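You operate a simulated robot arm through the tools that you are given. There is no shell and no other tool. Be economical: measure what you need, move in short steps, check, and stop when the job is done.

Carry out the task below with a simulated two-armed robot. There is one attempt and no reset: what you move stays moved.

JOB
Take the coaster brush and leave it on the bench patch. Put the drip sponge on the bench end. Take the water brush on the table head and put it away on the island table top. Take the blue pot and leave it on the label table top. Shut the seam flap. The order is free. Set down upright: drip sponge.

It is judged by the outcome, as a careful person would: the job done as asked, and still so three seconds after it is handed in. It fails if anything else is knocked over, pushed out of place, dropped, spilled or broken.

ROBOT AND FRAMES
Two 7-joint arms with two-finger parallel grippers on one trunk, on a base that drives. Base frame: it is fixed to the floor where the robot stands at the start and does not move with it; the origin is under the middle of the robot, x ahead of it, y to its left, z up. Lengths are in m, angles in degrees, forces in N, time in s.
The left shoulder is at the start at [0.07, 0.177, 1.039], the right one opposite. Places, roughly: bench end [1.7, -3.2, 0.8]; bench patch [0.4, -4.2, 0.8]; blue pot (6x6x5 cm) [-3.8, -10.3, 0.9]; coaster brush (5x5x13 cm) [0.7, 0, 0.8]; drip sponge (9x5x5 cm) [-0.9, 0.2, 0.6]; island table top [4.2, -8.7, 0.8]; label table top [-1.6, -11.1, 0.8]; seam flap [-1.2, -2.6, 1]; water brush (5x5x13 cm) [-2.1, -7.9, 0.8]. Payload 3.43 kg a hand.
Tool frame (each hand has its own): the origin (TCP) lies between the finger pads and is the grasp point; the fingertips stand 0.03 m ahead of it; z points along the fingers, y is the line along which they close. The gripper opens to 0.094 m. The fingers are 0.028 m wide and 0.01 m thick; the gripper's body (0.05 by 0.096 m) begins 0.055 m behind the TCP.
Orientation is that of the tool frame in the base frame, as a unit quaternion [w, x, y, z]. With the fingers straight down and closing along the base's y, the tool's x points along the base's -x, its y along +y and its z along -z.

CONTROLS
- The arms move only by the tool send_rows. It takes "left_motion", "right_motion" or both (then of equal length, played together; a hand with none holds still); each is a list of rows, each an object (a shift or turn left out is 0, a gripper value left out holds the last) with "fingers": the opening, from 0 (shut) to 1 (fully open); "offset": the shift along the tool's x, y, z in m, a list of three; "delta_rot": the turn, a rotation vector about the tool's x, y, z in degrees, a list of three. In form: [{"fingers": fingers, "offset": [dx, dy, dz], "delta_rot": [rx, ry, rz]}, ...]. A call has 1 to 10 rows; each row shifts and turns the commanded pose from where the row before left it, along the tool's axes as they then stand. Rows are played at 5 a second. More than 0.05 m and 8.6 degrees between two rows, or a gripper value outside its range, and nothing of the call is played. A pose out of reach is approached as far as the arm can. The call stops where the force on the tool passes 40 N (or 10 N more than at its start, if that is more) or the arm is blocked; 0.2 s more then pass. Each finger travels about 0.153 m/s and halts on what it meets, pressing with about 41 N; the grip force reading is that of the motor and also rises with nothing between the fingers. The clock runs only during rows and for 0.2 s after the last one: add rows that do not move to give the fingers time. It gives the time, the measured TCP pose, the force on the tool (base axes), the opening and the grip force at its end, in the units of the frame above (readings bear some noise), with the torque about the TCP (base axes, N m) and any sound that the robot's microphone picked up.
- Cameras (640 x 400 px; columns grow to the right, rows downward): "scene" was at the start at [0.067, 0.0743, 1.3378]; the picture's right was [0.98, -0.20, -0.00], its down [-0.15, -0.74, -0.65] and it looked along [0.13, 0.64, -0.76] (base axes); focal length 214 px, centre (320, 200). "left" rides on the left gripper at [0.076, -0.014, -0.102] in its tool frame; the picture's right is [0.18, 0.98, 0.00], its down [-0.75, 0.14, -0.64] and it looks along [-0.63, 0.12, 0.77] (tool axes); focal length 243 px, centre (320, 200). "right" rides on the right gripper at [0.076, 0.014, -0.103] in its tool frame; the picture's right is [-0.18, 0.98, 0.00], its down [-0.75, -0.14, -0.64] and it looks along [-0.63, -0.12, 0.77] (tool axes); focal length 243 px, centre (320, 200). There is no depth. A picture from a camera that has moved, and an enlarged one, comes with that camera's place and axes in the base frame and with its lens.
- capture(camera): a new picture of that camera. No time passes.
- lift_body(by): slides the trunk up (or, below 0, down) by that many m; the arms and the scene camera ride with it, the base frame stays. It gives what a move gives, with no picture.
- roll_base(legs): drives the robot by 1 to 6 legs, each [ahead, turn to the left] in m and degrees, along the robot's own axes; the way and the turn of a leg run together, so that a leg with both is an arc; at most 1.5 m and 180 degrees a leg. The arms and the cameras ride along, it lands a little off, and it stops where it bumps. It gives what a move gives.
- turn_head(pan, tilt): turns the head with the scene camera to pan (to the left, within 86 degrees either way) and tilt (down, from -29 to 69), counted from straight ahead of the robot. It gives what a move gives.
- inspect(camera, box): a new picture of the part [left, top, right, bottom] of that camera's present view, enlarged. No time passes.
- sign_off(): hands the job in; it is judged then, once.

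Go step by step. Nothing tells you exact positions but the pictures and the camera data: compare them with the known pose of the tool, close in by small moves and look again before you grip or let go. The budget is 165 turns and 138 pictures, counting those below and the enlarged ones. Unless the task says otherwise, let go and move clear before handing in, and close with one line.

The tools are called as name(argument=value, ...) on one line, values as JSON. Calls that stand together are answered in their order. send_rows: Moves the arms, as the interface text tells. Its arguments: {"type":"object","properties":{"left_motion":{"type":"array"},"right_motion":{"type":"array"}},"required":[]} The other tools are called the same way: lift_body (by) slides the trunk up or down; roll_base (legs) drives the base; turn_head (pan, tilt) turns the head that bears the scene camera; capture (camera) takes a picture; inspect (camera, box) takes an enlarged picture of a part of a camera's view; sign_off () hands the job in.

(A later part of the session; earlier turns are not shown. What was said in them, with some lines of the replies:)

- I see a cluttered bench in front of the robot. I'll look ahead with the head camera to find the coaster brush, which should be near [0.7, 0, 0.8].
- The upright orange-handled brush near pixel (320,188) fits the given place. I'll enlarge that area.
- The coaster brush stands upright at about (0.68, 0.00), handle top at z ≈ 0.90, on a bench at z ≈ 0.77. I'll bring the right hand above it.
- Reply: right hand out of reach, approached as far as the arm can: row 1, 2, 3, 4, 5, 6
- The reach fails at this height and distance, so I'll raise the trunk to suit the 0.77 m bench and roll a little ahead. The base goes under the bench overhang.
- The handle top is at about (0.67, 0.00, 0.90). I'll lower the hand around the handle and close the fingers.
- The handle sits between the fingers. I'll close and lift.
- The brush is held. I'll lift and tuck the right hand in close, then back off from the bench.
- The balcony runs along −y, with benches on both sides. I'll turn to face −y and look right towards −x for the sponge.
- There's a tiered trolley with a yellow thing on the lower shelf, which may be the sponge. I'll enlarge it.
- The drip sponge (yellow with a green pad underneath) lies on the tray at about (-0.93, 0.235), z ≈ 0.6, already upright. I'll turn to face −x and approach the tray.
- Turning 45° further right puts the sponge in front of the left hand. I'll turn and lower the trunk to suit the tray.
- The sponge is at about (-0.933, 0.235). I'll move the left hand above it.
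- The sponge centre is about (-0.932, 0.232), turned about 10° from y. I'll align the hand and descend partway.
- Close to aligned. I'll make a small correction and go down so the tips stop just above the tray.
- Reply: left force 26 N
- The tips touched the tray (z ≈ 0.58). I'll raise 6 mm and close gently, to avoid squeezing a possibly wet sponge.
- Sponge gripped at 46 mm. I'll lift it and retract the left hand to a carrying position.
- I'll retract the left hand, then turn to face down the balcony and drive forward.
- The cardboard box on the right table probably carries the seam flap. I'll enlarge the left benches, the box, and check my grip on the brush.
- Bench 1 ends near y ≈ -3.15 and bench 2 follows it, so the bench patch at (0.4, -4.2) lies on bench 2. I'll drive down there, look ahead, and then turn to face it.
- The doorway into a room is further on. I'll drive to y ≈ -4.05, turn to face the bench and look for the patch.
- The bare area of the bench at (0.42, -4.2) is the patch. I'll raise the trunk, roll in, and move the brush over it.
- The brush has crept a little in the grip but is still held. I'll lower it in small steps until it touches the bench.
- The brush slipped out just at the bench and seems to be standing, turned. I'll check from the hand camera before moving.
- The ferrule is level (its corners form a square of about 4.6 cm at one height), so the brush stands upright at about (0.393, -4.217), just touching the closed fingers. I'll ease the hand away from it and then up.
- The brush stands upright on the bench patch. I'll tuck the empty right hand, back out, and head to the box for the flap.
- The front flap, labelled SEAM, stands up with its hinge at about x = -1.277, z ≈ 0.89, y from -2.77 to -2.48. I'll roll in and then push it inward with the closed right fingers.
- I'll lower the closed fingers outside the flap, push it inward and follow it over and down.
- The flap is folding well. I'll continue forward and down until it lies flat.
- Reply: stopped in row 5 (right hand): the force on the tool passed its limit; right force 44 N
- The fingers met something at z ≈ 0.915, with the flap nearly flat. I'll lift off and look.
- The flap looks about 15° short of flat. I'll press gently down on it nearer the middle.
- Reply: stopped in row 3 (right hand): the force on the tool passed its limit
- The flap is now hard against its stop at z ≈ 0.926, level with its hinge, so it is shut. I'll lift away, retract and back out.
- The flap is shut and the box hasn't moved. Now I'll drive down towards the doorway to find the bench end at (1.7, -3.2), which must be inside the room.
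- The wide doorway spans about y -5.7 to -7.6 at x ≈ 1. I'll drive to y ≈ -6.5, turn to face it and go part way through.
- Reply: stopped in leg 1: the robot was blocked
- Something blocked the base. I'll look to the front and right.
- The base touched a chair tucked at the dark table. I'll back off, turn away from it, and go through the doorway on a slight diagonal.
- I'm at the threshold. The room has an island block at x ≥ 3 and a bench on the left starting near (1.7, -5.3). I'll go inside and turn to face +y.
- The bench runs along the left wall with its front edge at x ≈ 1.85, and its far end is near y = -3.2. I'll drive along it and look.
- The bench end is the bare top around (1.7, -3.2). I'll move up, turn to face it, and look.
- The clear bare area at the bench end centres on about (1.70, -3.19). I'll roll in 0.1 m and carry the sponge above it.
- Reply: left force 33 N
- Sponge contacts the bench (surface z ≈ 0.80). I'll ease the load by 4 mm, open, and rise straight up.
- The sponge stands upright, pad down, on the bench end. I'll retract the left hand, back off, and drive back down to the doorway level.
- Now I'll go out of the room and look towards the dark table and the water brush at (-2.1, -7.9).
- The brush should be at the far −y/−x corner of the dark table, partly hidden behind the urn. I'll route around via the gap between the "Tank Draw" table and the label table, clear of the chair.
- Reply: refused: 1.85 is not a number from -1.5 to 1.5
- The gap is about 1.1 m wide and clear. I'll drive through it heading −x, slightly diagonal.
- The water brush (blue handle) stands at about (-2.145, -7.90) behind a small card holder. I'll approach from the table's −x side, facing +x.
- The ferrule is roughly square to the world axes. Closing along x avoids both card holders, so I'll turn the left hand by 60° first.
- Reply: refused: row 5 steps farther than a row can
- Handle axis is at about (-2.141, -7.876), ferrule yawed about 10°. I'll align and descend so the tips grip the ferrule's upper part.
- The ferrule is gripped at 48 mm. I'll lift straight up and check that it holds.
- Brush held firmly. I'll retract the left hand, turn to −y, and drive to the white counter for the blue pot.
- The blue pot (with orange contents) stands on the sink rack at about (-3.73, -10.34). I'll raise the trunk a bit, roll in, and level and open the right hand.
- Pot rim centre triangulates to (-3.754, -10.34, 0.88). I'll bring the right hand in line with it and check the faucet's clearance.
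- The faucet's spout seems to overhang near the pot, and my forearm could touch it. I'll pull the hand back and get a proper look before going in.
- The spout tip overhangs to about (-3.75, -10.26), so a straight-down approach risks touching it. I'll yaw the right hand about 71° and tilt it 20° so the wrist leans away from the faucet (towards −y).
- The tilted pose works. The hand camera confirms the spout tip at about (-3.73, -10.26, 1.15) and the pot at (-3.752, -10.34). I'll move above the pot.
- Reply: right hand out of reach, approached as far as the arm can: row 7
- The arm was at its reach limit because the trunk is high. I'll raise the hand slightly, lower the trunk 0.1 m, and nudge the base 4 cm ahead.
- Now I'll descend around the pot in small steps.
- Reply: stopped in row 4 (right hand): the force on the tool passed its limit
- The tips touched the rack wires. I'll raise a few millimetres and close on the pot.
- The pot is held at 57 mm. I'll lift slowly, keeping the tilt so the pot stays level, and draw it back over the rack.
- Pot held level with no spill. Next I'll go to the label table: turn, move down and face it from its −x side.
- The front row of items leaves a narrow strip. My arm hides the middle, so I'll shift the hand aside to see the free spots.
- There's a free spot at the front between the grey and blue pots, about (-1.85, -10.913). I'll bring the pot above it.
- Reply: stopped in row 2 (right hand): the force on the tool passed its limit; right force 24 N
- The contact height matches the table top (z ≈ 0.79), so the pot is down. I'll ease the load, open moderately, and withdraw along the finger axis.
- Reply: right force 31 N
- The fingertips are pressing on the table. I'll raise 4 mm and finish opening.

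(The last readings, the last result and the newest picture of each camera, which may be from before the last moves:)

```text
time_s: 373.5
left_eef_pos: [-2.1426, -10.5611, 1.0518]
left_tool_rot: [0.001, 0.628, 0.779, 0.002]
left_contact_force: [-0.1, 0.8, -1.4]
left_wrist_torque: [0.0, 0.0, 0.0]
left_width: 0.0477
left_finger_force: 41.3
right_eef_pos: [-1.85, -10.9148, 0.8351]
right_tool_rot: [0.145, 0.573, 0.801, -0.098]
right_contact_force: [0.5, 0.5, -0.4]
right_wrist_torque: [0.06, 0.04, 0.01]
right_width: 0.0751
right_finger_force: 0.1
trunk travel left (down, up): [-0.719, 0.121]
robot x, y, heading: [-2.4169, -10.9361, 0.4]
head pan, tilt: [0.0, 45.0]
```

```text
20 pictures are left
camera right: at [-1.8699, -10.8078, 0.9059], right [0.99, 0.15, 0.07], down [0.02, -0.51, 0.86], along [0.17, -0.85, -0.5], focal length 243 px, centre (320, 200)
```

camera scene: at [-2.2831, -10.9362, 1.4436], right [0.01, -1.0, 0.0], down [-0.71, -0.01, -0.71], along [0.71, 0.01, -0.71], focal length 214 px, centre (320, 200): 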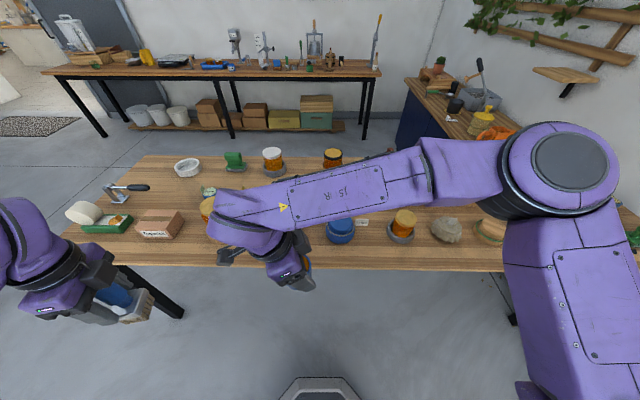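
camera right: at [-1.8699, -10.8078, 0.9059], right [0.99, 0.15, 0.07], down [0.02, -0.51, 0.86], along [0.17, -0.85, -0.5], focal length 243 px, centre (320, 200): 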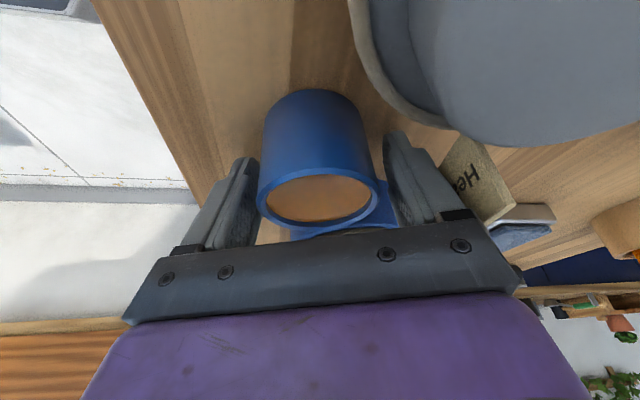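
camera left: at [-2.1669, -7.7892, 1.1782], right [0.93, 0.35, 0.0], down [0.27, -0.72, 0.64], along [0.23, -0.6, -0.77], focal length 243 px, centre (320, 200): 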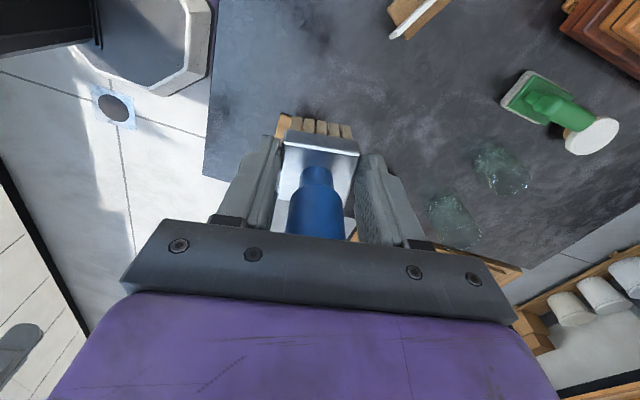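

send_rows(right_motion=[{"offset": [0, -0.004, 0]}, {"offset": [0, 0, -0.02]}, {"offset": [0, 0, -0.03]}, {"offset": [0, 0, -0.04]}, {"offset": [0, 0, -0.045]}, {"offset": [0, 0, -0.045]}, {}])

inspect(camera="scene", box=[210, 150, 410, 290])

```text
time_s: 375.1
left_eef_pos: [-2.1428, -10.5609, 1.0515]
left_tool_rot: [0.0, 0.627, 0.779, 0.002]
left_contact_force: [0.0, -0.6, -1.0]
left_wrist_torque: [0.01, 0.01, 0.02]
left_width: 0.048
left_finger_force: 40.6
right_eef_pos: [-1.872, -10.8585, 1.003]
right_tool_rot: [0.145, 0.573, 0.801, -0.097]
right_contact_force: [0.3, -0.7, 0.3]
right_wrist_torque: [0.0, 0.02, -0.01]
right_width: 0.0755
right_finger_force: 0.0
trunk travel left (down, up): [-0.719, 0.121]
robot x, y, heading: [-2.4189, -10.9401, 0.7]
head pan, tilt: [0.0, 45.0]
```

```text
2.86 times, centred on (310, 220) of scene
camera zoom: at [-2.2829, -10.9366, 1.4435], right [0.01, -1.0, 0.0], down [-0.71, -0.01, -0.71], along [0.71, 0.01, -0.71], focal length 613 px, centre (349, 143)
```

zoom: 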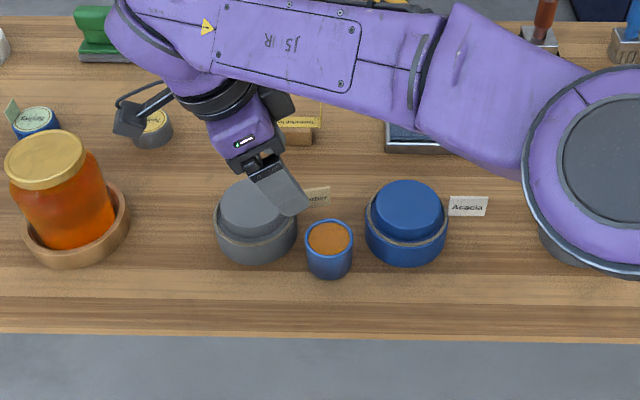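

The blue pot stands upright on the label table and its neighbours haven't moved. I'll retract the right hand, and drive back through the gap with the water brush.

send_rows(right_motion=[{"offset": [-0.017, 0, -0.045]}, {"offset": [0.0122, -0.038, -0.0045]}, {"offset": [0.0122, -0.038, -0.0045]}, {"offset": [0.0122, -0.038, -0.0045]}, {"offset": [0.0122, -0.038, -0.0045]}, {"offset": [0.0122, -0.038, -0.0045]}, {}])

roll_base(legs=[[-0.4, 0], [0, 90], [1.5, 0], [0, -90]])

turn_head(pan=0, tilt=25)

capture(camera="scene")

```text
time_s: 376.7
left_eef_pos: [-2.1431, -10.5613, 1.0517]
left_tool_rot: [0.0, 0.627, 0.779, 0.002]
left_contact_force: [0.1, 0.6, -1.1]
left_wrist_torque: [0.0, -0.02, -0.02]
left_width: 0.0479
left_finger_force: 40.8
right_eef_pos: [-2.0745, -10.8601, 1.0511]
right_tool_rot: [0.145, 0.573, 0.8, -0.097]
right_contact_force: [-0.2, 1.0, 0.2]
right_wrist_torque: [-0.01, 0.02, -0.01]
right_width: 0.0752
right_finger_force: 0.1
trunk travel left (down, up): [-0.719, 0.121]
robot x, y, heading: [-2.4167, -10.9345, 0.5]
head pan, tilt: [0.0, 45.0]
```

```text
time_s: 394.0
left_eef_pos: [-2.5428, -9.0248, 1.0503]
left_tool_rot: [0.001, 0.621, 0.784, 0.003]
left_contact_force: [0.3, 0.4, -1.2]
left_wrist_torque: [-0.02, 0.0, 0.03]
left_width: 0.0481
left_finger_force: 40.7
right_eef_pos: [-2.4698, -9.3223, 1.0505]
right_tool_rot: [0.145, 0.568, 0.804, -0.097]
right_contact_force: [-0.3, -1.1, -0.1]
right_wrist_torque: [0.02, -0.03, -0.01]
right_width: 0.0751
right_finger_force: 0.0
trunk travel left (down, up): [-0.719, 0.121]
robot x, y, heading: [-2.8112, -9.4025, 1.1]
head pan, tilt: [0.0, 45.0]
```

```text
time_s: 394.8
left_eef_pos: [-2.5425, -9.0246, 1.053]
left_tool_rot: [0.0, 0.622, 0.783, 0.002]
left_contact_force: [0.0, 0.7, -0.3]
left_wrist_torque: [-0.02, 0.01, 0.0]
left_width: 0.0477
left_finger_force: 41.3
right_eef_pos: [-2.4693, -9.3222, 1.052]
right_tool_rot: [0.145, 0.568, 0.804, -0.097]
right_contact_force: [-0.4, 0.9, 0.1]
right_wrist_torque: [0.04, -0.01, 0.03]
right_width: 0.0754
right_finger_force: 0.0
trunk travel left (down, up): [-0.719, 0.121]
robot x, y, heading: [-2.81, -9.4045, 1.1]
head pan, tilt: [0.0, 25.0]
```

```text
18 pictures are left
camera scene: at [-2.6673, -9.401, 1.4741], right [0.02, -1.0, 0.0], down [-0.42, -0.01, -0.91], along [0.91, 0.02, -0.42], focal length 214 px, centre (320, 200)
```

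scene: 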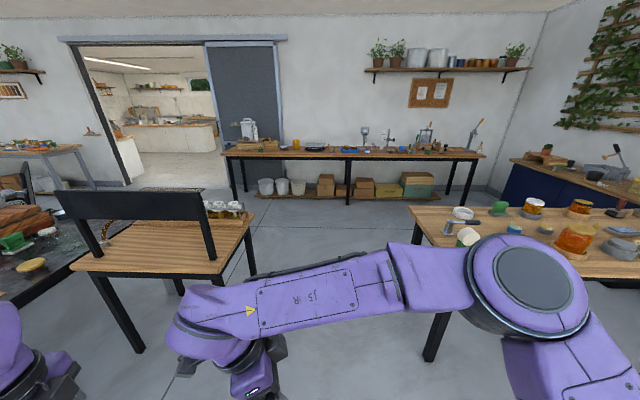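

The sign on the Tank Draw table is close to my path on the left. I'll tuck both hands a little to the right and angle the route slightly south through the gap.

send_rows(left_motion=[{}, {"offset": [-0.033, 0, 0]}, {"offset": [-0.033, 0, 0]}, {"offset": [-0.033, 0, 0]}, {}], right_motion=[{"offset": [-0.0356, -0.013, 0.013]}, {"offset": [-0.0356, -0.013, 0.013]}, {"offset": [-0.0356, -0.013, 0.013]}, {}, {}])

roll_base(legs=[[0, -6], [1.4, 0], [0.85, 0], [0, 91], [1.0, 0]])

capture(camera="scene")

```text
time_s: 396.0
left_eef_pos: [-2.516, -9.1196, 1.053]
left_tool_rot: [0.001, 0.621, 0.784, 0.002]
left_contact_force: [0.5, -0.3, -0.1]
left_wrist_torque: [-0.01, 0.04, 0.01]
left_width: 0.0479
left_finger_force: 41.3
left hand out of reach, approached as far as the arm can: row 3
right_eef_pos: [-2.4686, -9.4403, 1.0504]
right_tool_rot: [0.145, 0.567, 0.805, -0.097]
right_contact_force: [-0.7, -0.4, 0.3]
right_wrist_torque: [-0.01, -0.02, 0.02]
right_width: 0.0752
right_finger_force: 0.1
trunk travel left (down, up): [-0.719, 0.121]
robot x, y, heading: [-2.8109, -9.4025, 1.3]
head pan, tilt: [0.0, 25.0]
```

```text
time_s: 416.3
left_eef_pos: [-0.6898, -8.2677, 1.0528]
left_tool_rot: [-0.001, -0.04, 0.999, 0.002]
left_contact_force: [-1.3, -0.2, -0.4]
left_wrist_torque: [0.01, 0.01, 0.0]
left_width: 0.0477
left_finger_force: 41.3
right_eef_pos: [-0.3662, -8.2703, 1.0511]
right_tool_rot: [0.174, -0.093, 0.98, 0.022]
right_contact_force: [0.0, 0.8, -0.2]
right_wrist_torque: [0.02, 0.0, -0.02]
right_width: 0.0751
right_finger_force: 0.1
trunk travel left (down, up): [-0.719, 0.121]
robot x, y, heading: [-0.4541, -8.601, 82.8]
head pan, tilt: [0.0, 25.0]
```

```text
17 pictures are left
camera scene: at [-0.4353, -8.4635, 1.4742], right [0.99, -0.13, 0.0], down [-0.05, -0.42, -0.91], along [0.12, 0.9, -0.42], focal length 214 px, centre (320, 200)
```

scene: 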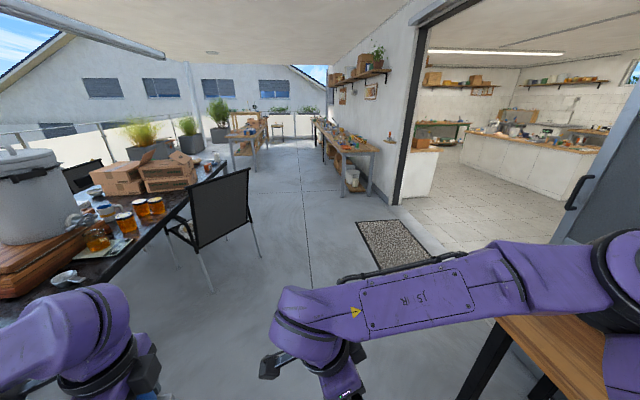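

roll_base(legs=[[1.3, 0], [0.7, 0], [0, -83], [1.5, 0], [1.3, 0]])

turn_head(pan=-40, tilt=25)

capture(camera="scene")

```text
time_s: 443.0
left_eef_pos: [2.9533, -6.3846, 1.0524]
left_tool_rot: [0.0, 0.628, 0.778, 0.002]
left_contact_force: [0.2, 0.2, -0.1]
left_wrist_torque: [0.02, 0.0, -0.01]
left_width: 0.0481
left_finger_force: 40.8
right_eef_pos: [2.9946, -6.7042, 1.052]
right_tool_rot: [0.145, 0.574, 0.8, -0.098]
right_contact_force: [0.2, 0.0, -0.9]
right_wrist_torque: [-0.03, -0.03, 0.01]
right_width: 0.0752
right_finger_force: 0.2
trunk travel left (down, up): [-0.719, 0.121]
robot x, y, heading: [2.6529, -6.6624, 0.2]
head pan, tilt: [0.0, 25.0]
```

```text
time_s: 444.1
left_eef_pos: [2.9538, -6.3855, 1.0527]
left_tool_rot: [0.0, 0.628, 0.778, 0.002]
left_contact_force: [0.0, -0.1, -0.8]
left_wrist_torque: [0.0, 0.02, 0.02]
left_width: 0.048
left_finger_force: 40.7
right_eef_pos: [2.9962, -6.7063, 1.0508]
right_tool_rot: [0.145, 0.575, 0.8, -0.098]
right_contact_force: [-0.7, -0.3, -0.3]
right_wrist_torque: [-0.01, -0.02, 0.01]
right_width: 0.0751
right_finger_force: 0.1
trunk travel left (down, up): [-0.719, 0.121]
robot x, y, heading: [2.6541, -6.6625, 0.5]
head pan, tilt: [-40.0, 25.0]
```

```text
16 pictures are left
camera scene: at [2.7757, -6.7218, 1.4742], right [-0.64, -0.77, 0.0], down [-0.33, 0.27, -0.91], along [0.7, -0.58, -0.42], focal length 214 px, centre (320, 200)
```

scene: 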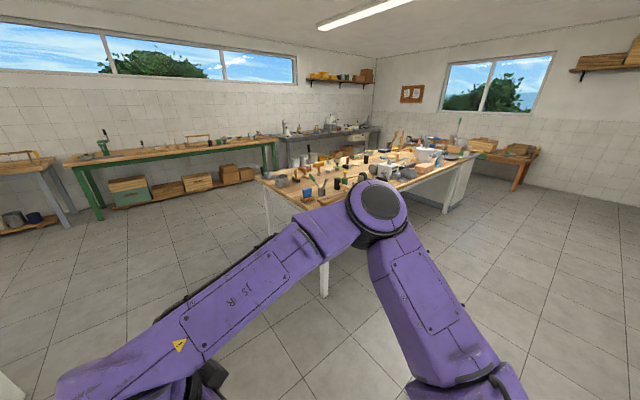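

The island table spans about x 3.65–4.6, y −7.5 to −10.1. I'll go along its west side and face it near y ≈ −8.6.

roll_base(legs=[[0, -90], [1.5, 0], [0.4, 0], [0, 90]])

turn_head(pan=5, tilt=35)

capture(camera="scene")

```text
time_s: 461.3
left_eef_pos: [2.9303, -8.2692, 1.053]
left_tool_rot: [0.001, 0.62, 0.785, 0.002]
left_contact_force: [-0.2, -0.2, -1.4]
left_wrist_torque: [0.02, -0.01, 0.04]
left_width: 0.0482
left_finger_force: 40.8
right_eef_pos: [2.9801, -8.5886, 1.0503]
right_tool_rot: [0.145, 0.566, 0.806, -0.096]
right_contact_force: [0.4, -1.1, 0.4]
right_wrist_torque: [0.0, 0.0, -0.01]
right_width: 0.0751
right_finger_force: 0.1
trunk travel left (down, up): [-0.719, 0.121]
robot x, y, heading: [2.6371, -8.5558, 1.6]
head pan, tilt: [-40.0, 25.0]
```

```text
time_s: 462.5
left_eef_pos: [2.9298, -8.2694, 1.0524]
left_tool_rot: [0.0, 0.62, 0.785, 0.003]
left_contact_force: [0.0, -0.1, -1.1]
left_wrist_torque: [0.0, 0.01, 0.0]
left_width: 0.0481
left_finger_force: 41.4
right_eef_pos: [2.9778, -8.5881, 1.0512]
right_tool_rot: [0.146, 0.566, 0.806, -0.096]
right_contact_force: [-0.5, -0.4, -0.5]
right_wrist_torque: [-0.01, 0.0, -0.02]
right_width: 0.0751
right_finger_force: 0.0
trunk travel left (down, up): [-0.719, 0.121]
robot x, y, heading: [2.6376, -8.5526, 1.6]
head pan, tilt: [5.0, 35.0]
```

```text
15 pictures are left
camera scene: at [2.775, -8.5429, 1.4584], right [0.11, -0.99, 0.0], down [-0.57, -0.06, -0.82], along [0.81, 0.09, -0.57], focal length 214 px, centre (320, 200)
```

scene: 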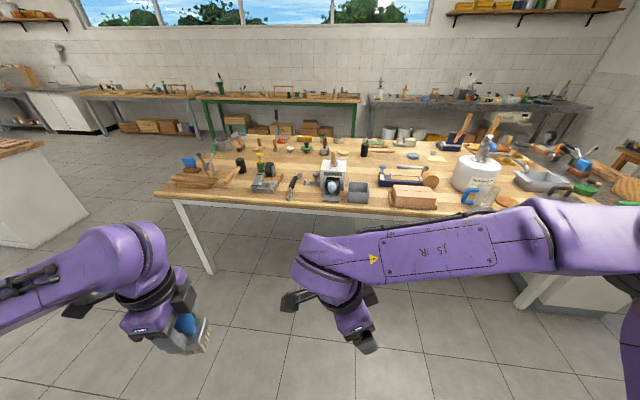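

roll_base(legs=[[0.44, 0]])

turn_head(pan=10, tilt=45)

inspect(camera="scene", box=[100, 110, 440, 320])

```text
time_s: 465.1
left_eef_pos: [3.3688, -8.2618, 1.0538]
left_tool_rot: [0.0, 0.623, 0.782, 0.002]
left_contact_force: [0.1, -1.4, -0.9]
left_wrist_torque: [0.04, 0.01, -0.02]
left_width: 0.0478
left_finger_force: 41.1
right_eef_pos: [3.4136, -8.5824, 1.0513]
right_tool_rot: [0.146, 0.57, 0.803, -0.097]
right_contact_force: [0.1, 1.2, -0.6]
right_wrist_torque: [-0.02, -0.01, 0.01]
right_width: 0.0753
right_finger_force: 0.0
trunk travel left (down, up): [-0.719, 0.121]
robot x, y, heading: [3.0739, -8.544, 1.2]
head pan, tilt: [5.0, 35.0]
```

```text
time_s: 465.8
left_eef_pos: [3.3696, -8.262, 1.0521]
left_tool_rot: [0.0, 0.623, 0.782, 0.002]
left_contact_force: [0.0, -0.9, -0.6]
left_wrist_torque: [0.0, -0.01, -0.01]
left_width: 0.0477
left_finger_force: 40.9
right_eef_pos: [3.4148, -8.5829, 1.0506]
right_tool_rot: [0.145, 0.569, 0.803, -0.096]
right_contact_force: [-0.1, 0.2, -0.4]
right_wrist_torque: [-0.01, 0.01, 0.01]
right_width: 0.075
right_finger_force: 0.0
trunk travel left (down, up): [-0.719, 0.121]
robot x, y, heading: [3.0695, -8.5405, 1.0]
head pan, tilt: [10.0, 45.0]
```

```text
1.88 times, centred on (270, 215) of scene
camera zoom: at [3.2034, -8.5284, 1.4436], right [0.19, -0.98, 0.0], down [-0.69, -0.13, -0.71], along [0.69, 0.13, -0.71], focal length 404 px, centre (414, 172)
```

zoom: 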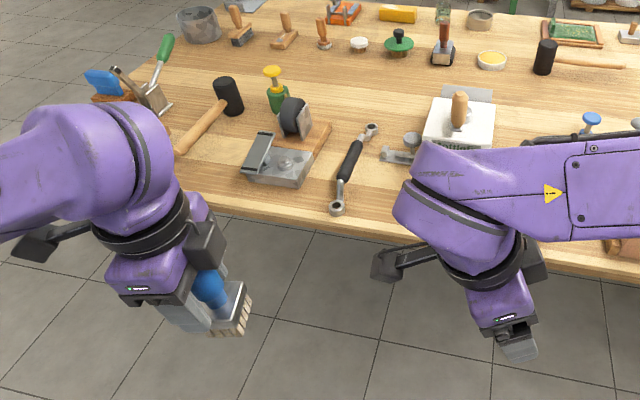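

A free front spot appears near (3.74, -8.37), between the wrench and the white machine. I'll move the right hand out of view to check.

send_rows(right_motion=[{"offset": [-0.0257, -0.0359, 0.0093]}, {"offset": [-0.0257, -0.0359, 0.0093]}, {"offset": [-0.0257, -0.0359, 0.0093]}, {"offset": [-0.0257, -0.0359, 0.0093]}, {}])

inspect(camera="scene", box=[200, 140, 380, 260])

```text
time_s: 467.0
left_eef_pos: [3.3692, -8.2616, 1.0514]
left_tool_rot: [0.0, 0.623, 0.782, 0.002]
left_contact_force: [0.3, -0.1, -1.0]
left_wrist_torque: [-0.02, -0.01, 0.02]
left_width: 0.0481
left_finger_force: 41.0
right_eef_pos: [3.349, -8.7061, 1.0677]
right_tool_rot: [0.145, 0.57, 0.803, -0.097]
right_contact_force: [-0.6, 0.4, 0.6]
right_wrist_torque: [-0.01, -0.02, 0.0]
right_width: 0.0752
right_finger_force: 0.1
right hand out of reach, approached as far as the arm can: row 3, 4
trunk travel left (down, up): [-0.719, 0.121]
robot x, y, heading: [3.0679, -8.5435, 0.9]
head pan, tilt: [10.0, 45.0]
```

```text
3.33 times, centred on (290, 200) of scene
camera zoom: at [3.203, -8.5282, 1.4436], right [0.19, -0.98, 0.0], down [-0.69, -0.13, -0.71], along [0.69, 0.13, -0.71], focal length 715 px, centre (420, 200)
```

zoom: 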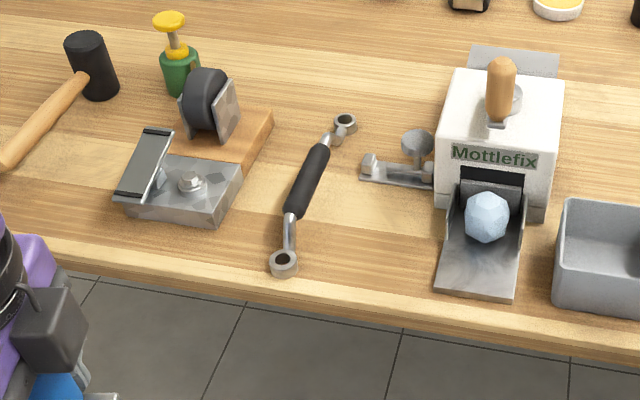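

The spot at (3.744, -8.368) is free, about 14 cm wide. I'll roll in 0.1 m and bring the brush above it.

roll_base(legs=[[0.1, 0]])

send_rows(left_motion=[{"offset": [-0.0239, 0.0349, 0.004]}, {"offset": [-0.0239, 0.0349, 0.004]}, {"offset": [-0.0239, 0.0349, 0.01]}, {"offset": [-0.0239, 0.0349, 0.01]}, {"offset": [-0.0239, 0.0349, 0.014]}, {"offset": [-0.0239, 0.0349, 0.014]}, {"offset": [-0.0239, 0.0349, 0.014]}, {}])

inspect(camera="scene", box=[200, 140, 380, 260])

capture(camera="left")

```text
time_s: 468.2
left_eef_pos: [3.4662, -8.2589, 1.0532]
left_tool_rot: [0.0, 0.622, 0.783, 0.003]
left_contact_force: [0.3, 0.4, -1.0]
left_wrist_torque: [0.01, -0.01, 0.03]
left_width: 0.048
left_finger_force: 40.8
right_eef_pos: [3.4485, -8.701, 1.0697]
right_tool_rot: [0.145, 0.568, 0.804, -0.097]
right_contact_force: [0.3, -0.7, -0.1]
right_wrist_torque: [0.03, 0.05, -0.01]
right_width: 0.0751
right_finger_force: 0.0
trunk travel left (down, up): [-0.719, 0.121]
robot x, y, heading: [3.1679, -8.5415, 1.3]
head pan, tilt: [10.0, 45.0]
```

```text
time_s: 470.0
left_eef_pos: [3.742, -8.3651, 0.9832]
left_tool_rot: [0.0, 0.622, 0.783, 0.002]
left_contact_force: [0.4, 0.0, -1.4]
left_wrist_torque: [-0.01, 0.01, 0.0]
left_width: 0.0479
left_finger_force: 40.7
right_eef_pos: [3.4475, -8.7017, 1.0687]
right_tool_rot: [0.146, 0.567, 0.805, -0.097]
right_contact_force: [-0.1, 1.2, -0.5]
right_wrist_torque: [-0.02, 0.01, 0.0]
right_width: 0.0751
right_finger_force: 0.1
trunk travel left (down, up): [-0.719, 0.121]
robot x, y, heading: [3.17, -8.5436, 1.3]
head pan, tilt: [10.0, 45.0]
```

```text
3.33 times, centred on (290, 200) of scene
camera zoom: at [3.3005, -8.5251, 1.4437], right [0.19, -0.98, 0.0], down [-0.69, -0.14, -0.71], along [0.69, 0.14, -0.71], focal length 715 px, centre (420, 200)
```

zoom: 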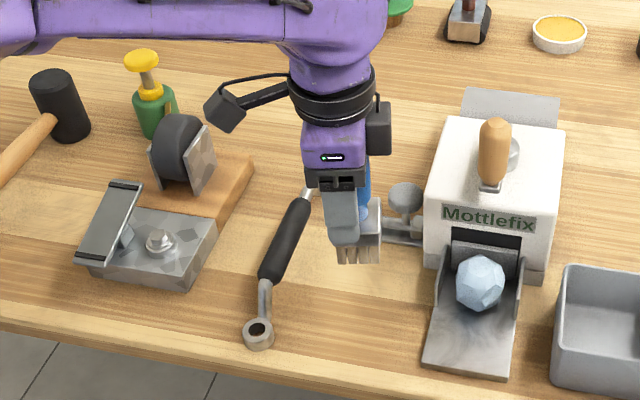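

```text
11 pictures are left
camera left: at [3.7116, -8.2934, 1.0851], right [0.92, 0.4, 0.0], down [0.31, -0.7, 0.64], along [0.26, -0.59, -0.77], focal length 243 px, centre (320, 200)
```

left: 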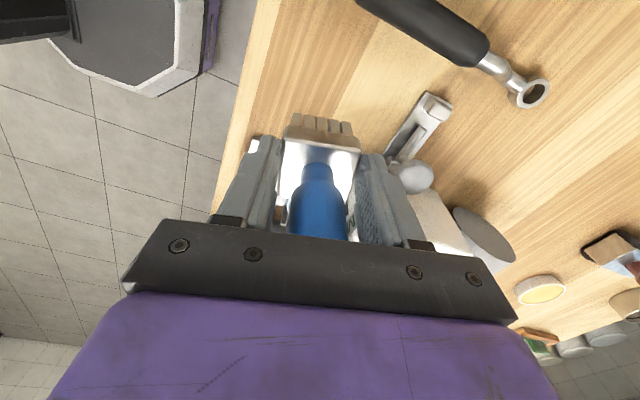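

send_rows(left_motion=[{"offset": [0, 0, 0.035]}, {"offset": [0, 0, 0.03]}, {"offset": [0, 0, 0.015]}, {"offset": [0, 0, 0.007]}, {}])

inspect(camera="scene", box=[200, 140, 380, 260])

```text
time_s: 471.2
left_eef_pos: [3.7411, -8.3648, 0.8962]
left_tool_rot: [0.001, 0.622, 0.783, 0.002]
left_contact_force: [0.6, -0.3, -0.8]
left_wrist_torque: [0.01, 0.02, -0.02]
left_width: 0.048
left_finger_force: 41.0
right_eef_pos: [3.447, -8.702, 1.0682]
right_tool_rot: [0.145, 0.568, 0.804, -0.097]
right_contact_force: [0.3, -0.3, 0.6]
right_wrist_torque: [-0.01, 0.0, 0.01]
right_width: 0.0752
right_finger_force: 0.1
trunk travel left (down, up): [-0.719, 0.121]
robot x, y, heading: [3.1731, -8.5437, 1.1]
head pan, tilt: [10.0, 45.0]
```

```text
3.33 times, centred on (290, 200) of scene
camera zoom: at [3.3016, -8.5261, 1.4436], right [0.19, -0.98, 0.0], down [-0.69, -0.14, -0.71], along [0.69, 0.14, -0.71], focal length 715 px, centre (420, 200)
```

zoom: 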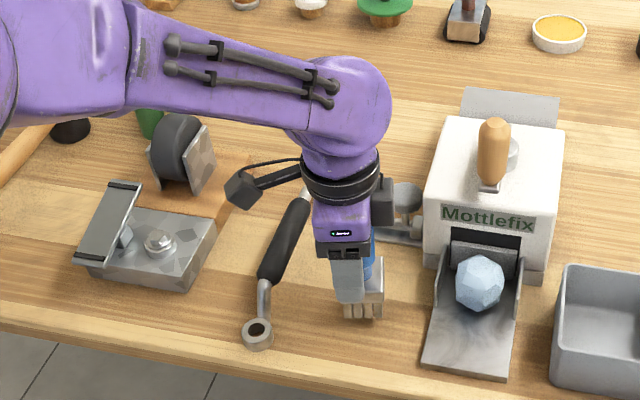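

send_rows(left_motion=[{"offset": [0, 0, 0.007]}, {"offset": [0, 0, 0.006]}, {"offset": [0, 0, 0.005]}, {"offset": [0, 0, 0.005]}, {}])

capture(camera="left")

```text
time_s: 472.4
left_eef_pos: [3.7414, -8.3662, 0.8723]
left_tool_rot: [0.001, 0.621, 0.784, 0.003]
left_contact_force: [0.3, 0.7, 9.1]
left_wrist_torque: [-0.24, -0.02, 0.03]
left_width: 0.048
left_finger_force: 41.1
right_eef_pos: [3.4469, -8.703, 1.0673]
right_tool_rot: [0.146, 0.568, 0.804, -0.095]
right_contact_force: [0.0, 0.1, 0.2]
right_wrist_torque: [-0.02, 0.01, -0.01]
right_width: 0.0754
right_finger_force: 0.1
trunk travel left (down, up): [-0.719, 0.121]
robot x, y, heading: [3.1709, -8.5405, 1.5]
head pan, tilt: [10.0, 45.0]
```

```text
9 pictures are left
camera left: at [3.7107, -8.2955, 0.9758], right [0.92, 0.4, 0.01], down [0.31, -0.7, 0.64], along [0.26, -0.59, -0.77], focal length 243 px, centre (320, 200)
```

left: 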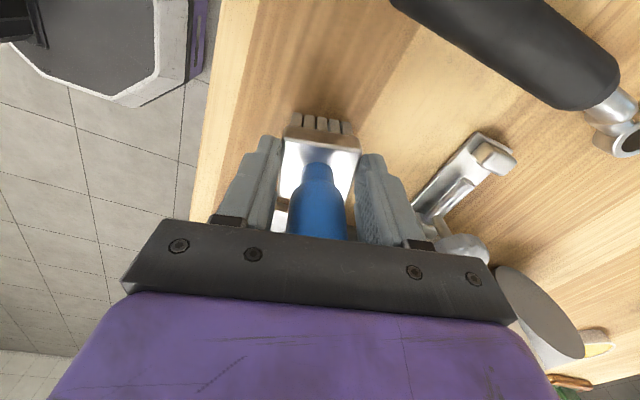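

Contact with the table at 9 N. I'll open the fingers moderately and rise straight up.

send_rows(left_motion=[{"fingers": 0.55}, {"fingers": 0.65}, {"fingers": 0.78}, {}, {"offset": [0, 0, -0.02]}, {"offset": [0, 0, -0.03]}, {"offset": [0, 0, -0.045]}, {"offset": [0, 0, -0.045]}, {"offset": [0, 0, -0.045]}, {}])

inspect(camera="scene", box=[200, 140, 380, 260])

capture(camera="left")

```text
time_s: 474.6
left_eef_pos: [3.7442, -8.3658, 1.0582]
left_tool_rot: [0.0, 0.621, 0.784, 0.002]
left_contact_force: [0.5, 0.7, -0.4]
left_wrist_torque: [-0.01, 0.02, -0.02]
left_width: 0.0733
left_finger_force: 0.1
right_eef_pos: [3.4482, -8.7028, 1.0679]
right_tool_rot: [0.145, 0.568, 0.805, -0.096]
right_contact_force: [-0.4, 0.0, -0.3]
right_wrist_torque: [-0.02, 0.04, 0.01]
right_width: 0.0749
right_finger_force: 0.2
trunk travel left (down, up): [-0.719, 0.121]
robot x, y, heading: [3.1708, -8.5411, 1.1]
head pan, tilt: [10.0, 45.0]
```

```text
3.33 times, centred on (290, 200) of scene
camera zoom: at [3.3023, -8.5261, 1.4435], right [0.19, -0.98, 0.0], down [-0.69, -0.14, -0.71], along [0.69, 0.14, -0.71], focal length 715 px, centre (420, 200)
```

zoom: 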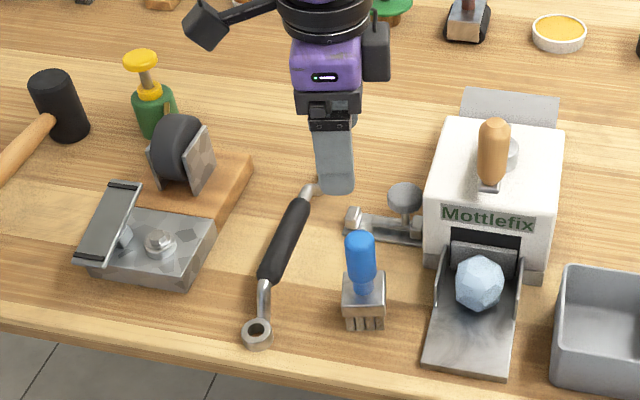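

```text
7 pictures are left
camera left: at [3.7131, -8.2953, 1.1601], right [0.92, 0.4, 0.0], down [0.31, -0.7, 0.64], along [0.26, -0.59, -0.77], focal length 243 px, centre (320, 200)
```

left: 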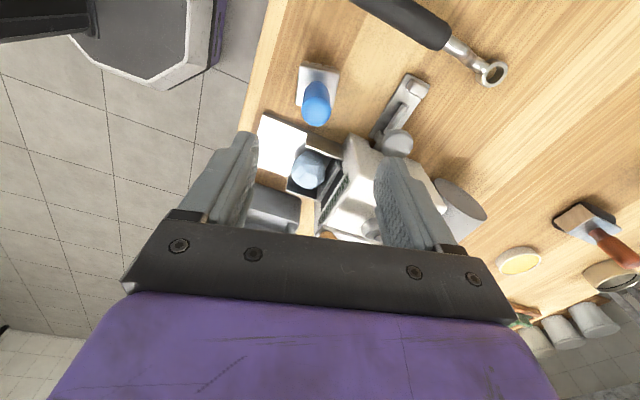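

The water brush stands upright on the island table. I'll pull the hand clear and back away.

send_rows(left_motion=[{"offset": [0.0095, -0.041, 0]}, {"offset": [0.0095, -0.041, 0]}, {"offset": [0.0095, -0.041, 0]}, {"offset": [0.0095, -0.041, 0]}, {"offset": [0.0095, -0.041, 0]}, {"offset": [0.0095, -0.041, 0]}, {}])

roll_base(legs=[[-0.3, 0]])

inspect(camera="scene", box=[180, 130, 420, 280])

```text
time_s: 476.2
left_eef_pos: [3.4893, -8.3676, 1.0551]
left_tool_rot: [0.0, 0.622, 0.783, 0.004]
left_contact_force: [0.3, -0.2, 0.0]
left_wrist_torque: [0.01, 0.04, -0.01]
left_width: 0.0732
left_finger_force: 0.1
right_eef_pos: [3.4487, -8.704, 1.0678]
right_tool_rot: [0.145, 0.568, 0.805, -0.096]
right_contact_force: [1.0, 0.2, -0.9]
right_wrist_torque: [0.03, -0.03, -0.03]
right_width: 0.0754
right_finger_force: 0.1
trunk travel left (down, up): [-0.719, 0.121]
robot x, y, heading: [3.1647, -8.5387, 1.1]
head pan, tilt: [10.0, 45.0]
```

```text
time_s: 478.2
left_eef_pos: [3.1898, -8.37, 1.0561]
left_tool_rot: [0.0, 0.62, 0.785, 0.003]
left_contact_force: [-0.6, -1.3, -0.5]
left_wrist_torque: [-0.02, -0.01, 0.0]
left_width: 0.0733
left_finger_force: 0.0
right_eef_pos: [3.1518, -8.7087, 1.0671]
right_tool_rot: [0.146, 0.565, 0.806, -0.096]
right_contact_force: [-0.7, -0.5, 0.6]
right_wrist_torque: [0.01, -0.01, 0.01]
right_width: 0.0753
right_finger_force: 0.0
trunk travel left (down, up): [-0.719, 0.121]
robot x, y, heading: [2.8719, -8.5523, 1.5]
head pan, tilt: [10.0, 45.0]
```

```text
2.67 times, centred on (300, 205) of scene
camera zoom: at [3.0032, -8.5327, 1.4435], right [0.2, -0.98, 0.0], down [-0.69, -0.14, -0.71], along [0.69, 0.14, -0.71], focal length 572 px, centre (373, 187)
```

zoom: 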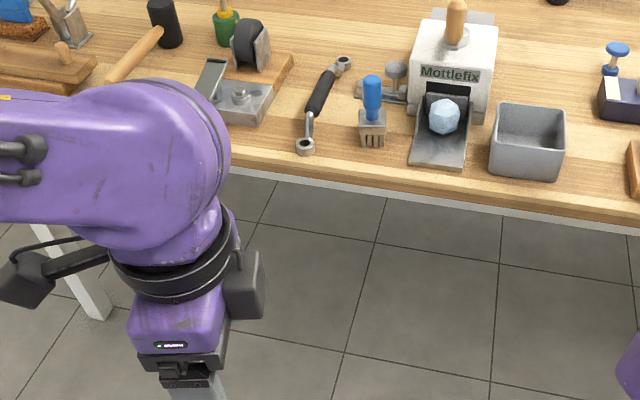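

All five tasks are done: both brushes, the sponge and the pot are in place, the flap is shut, and both hands are clear. I'm handing in.

sign_off()

```text
The job is handed in.
```

I finished all five parts and handed the job in: the coaster brush is on the bench patch, the drip sponge is upright on the bench end, the water brush is on the island table top, the blue pot is on the label table top, and the seam flap is shut. Two slips: the coaster brush slid out of my grip just above the bench but landed upright, and the base bumped a chair by the dark table without any visible harm.
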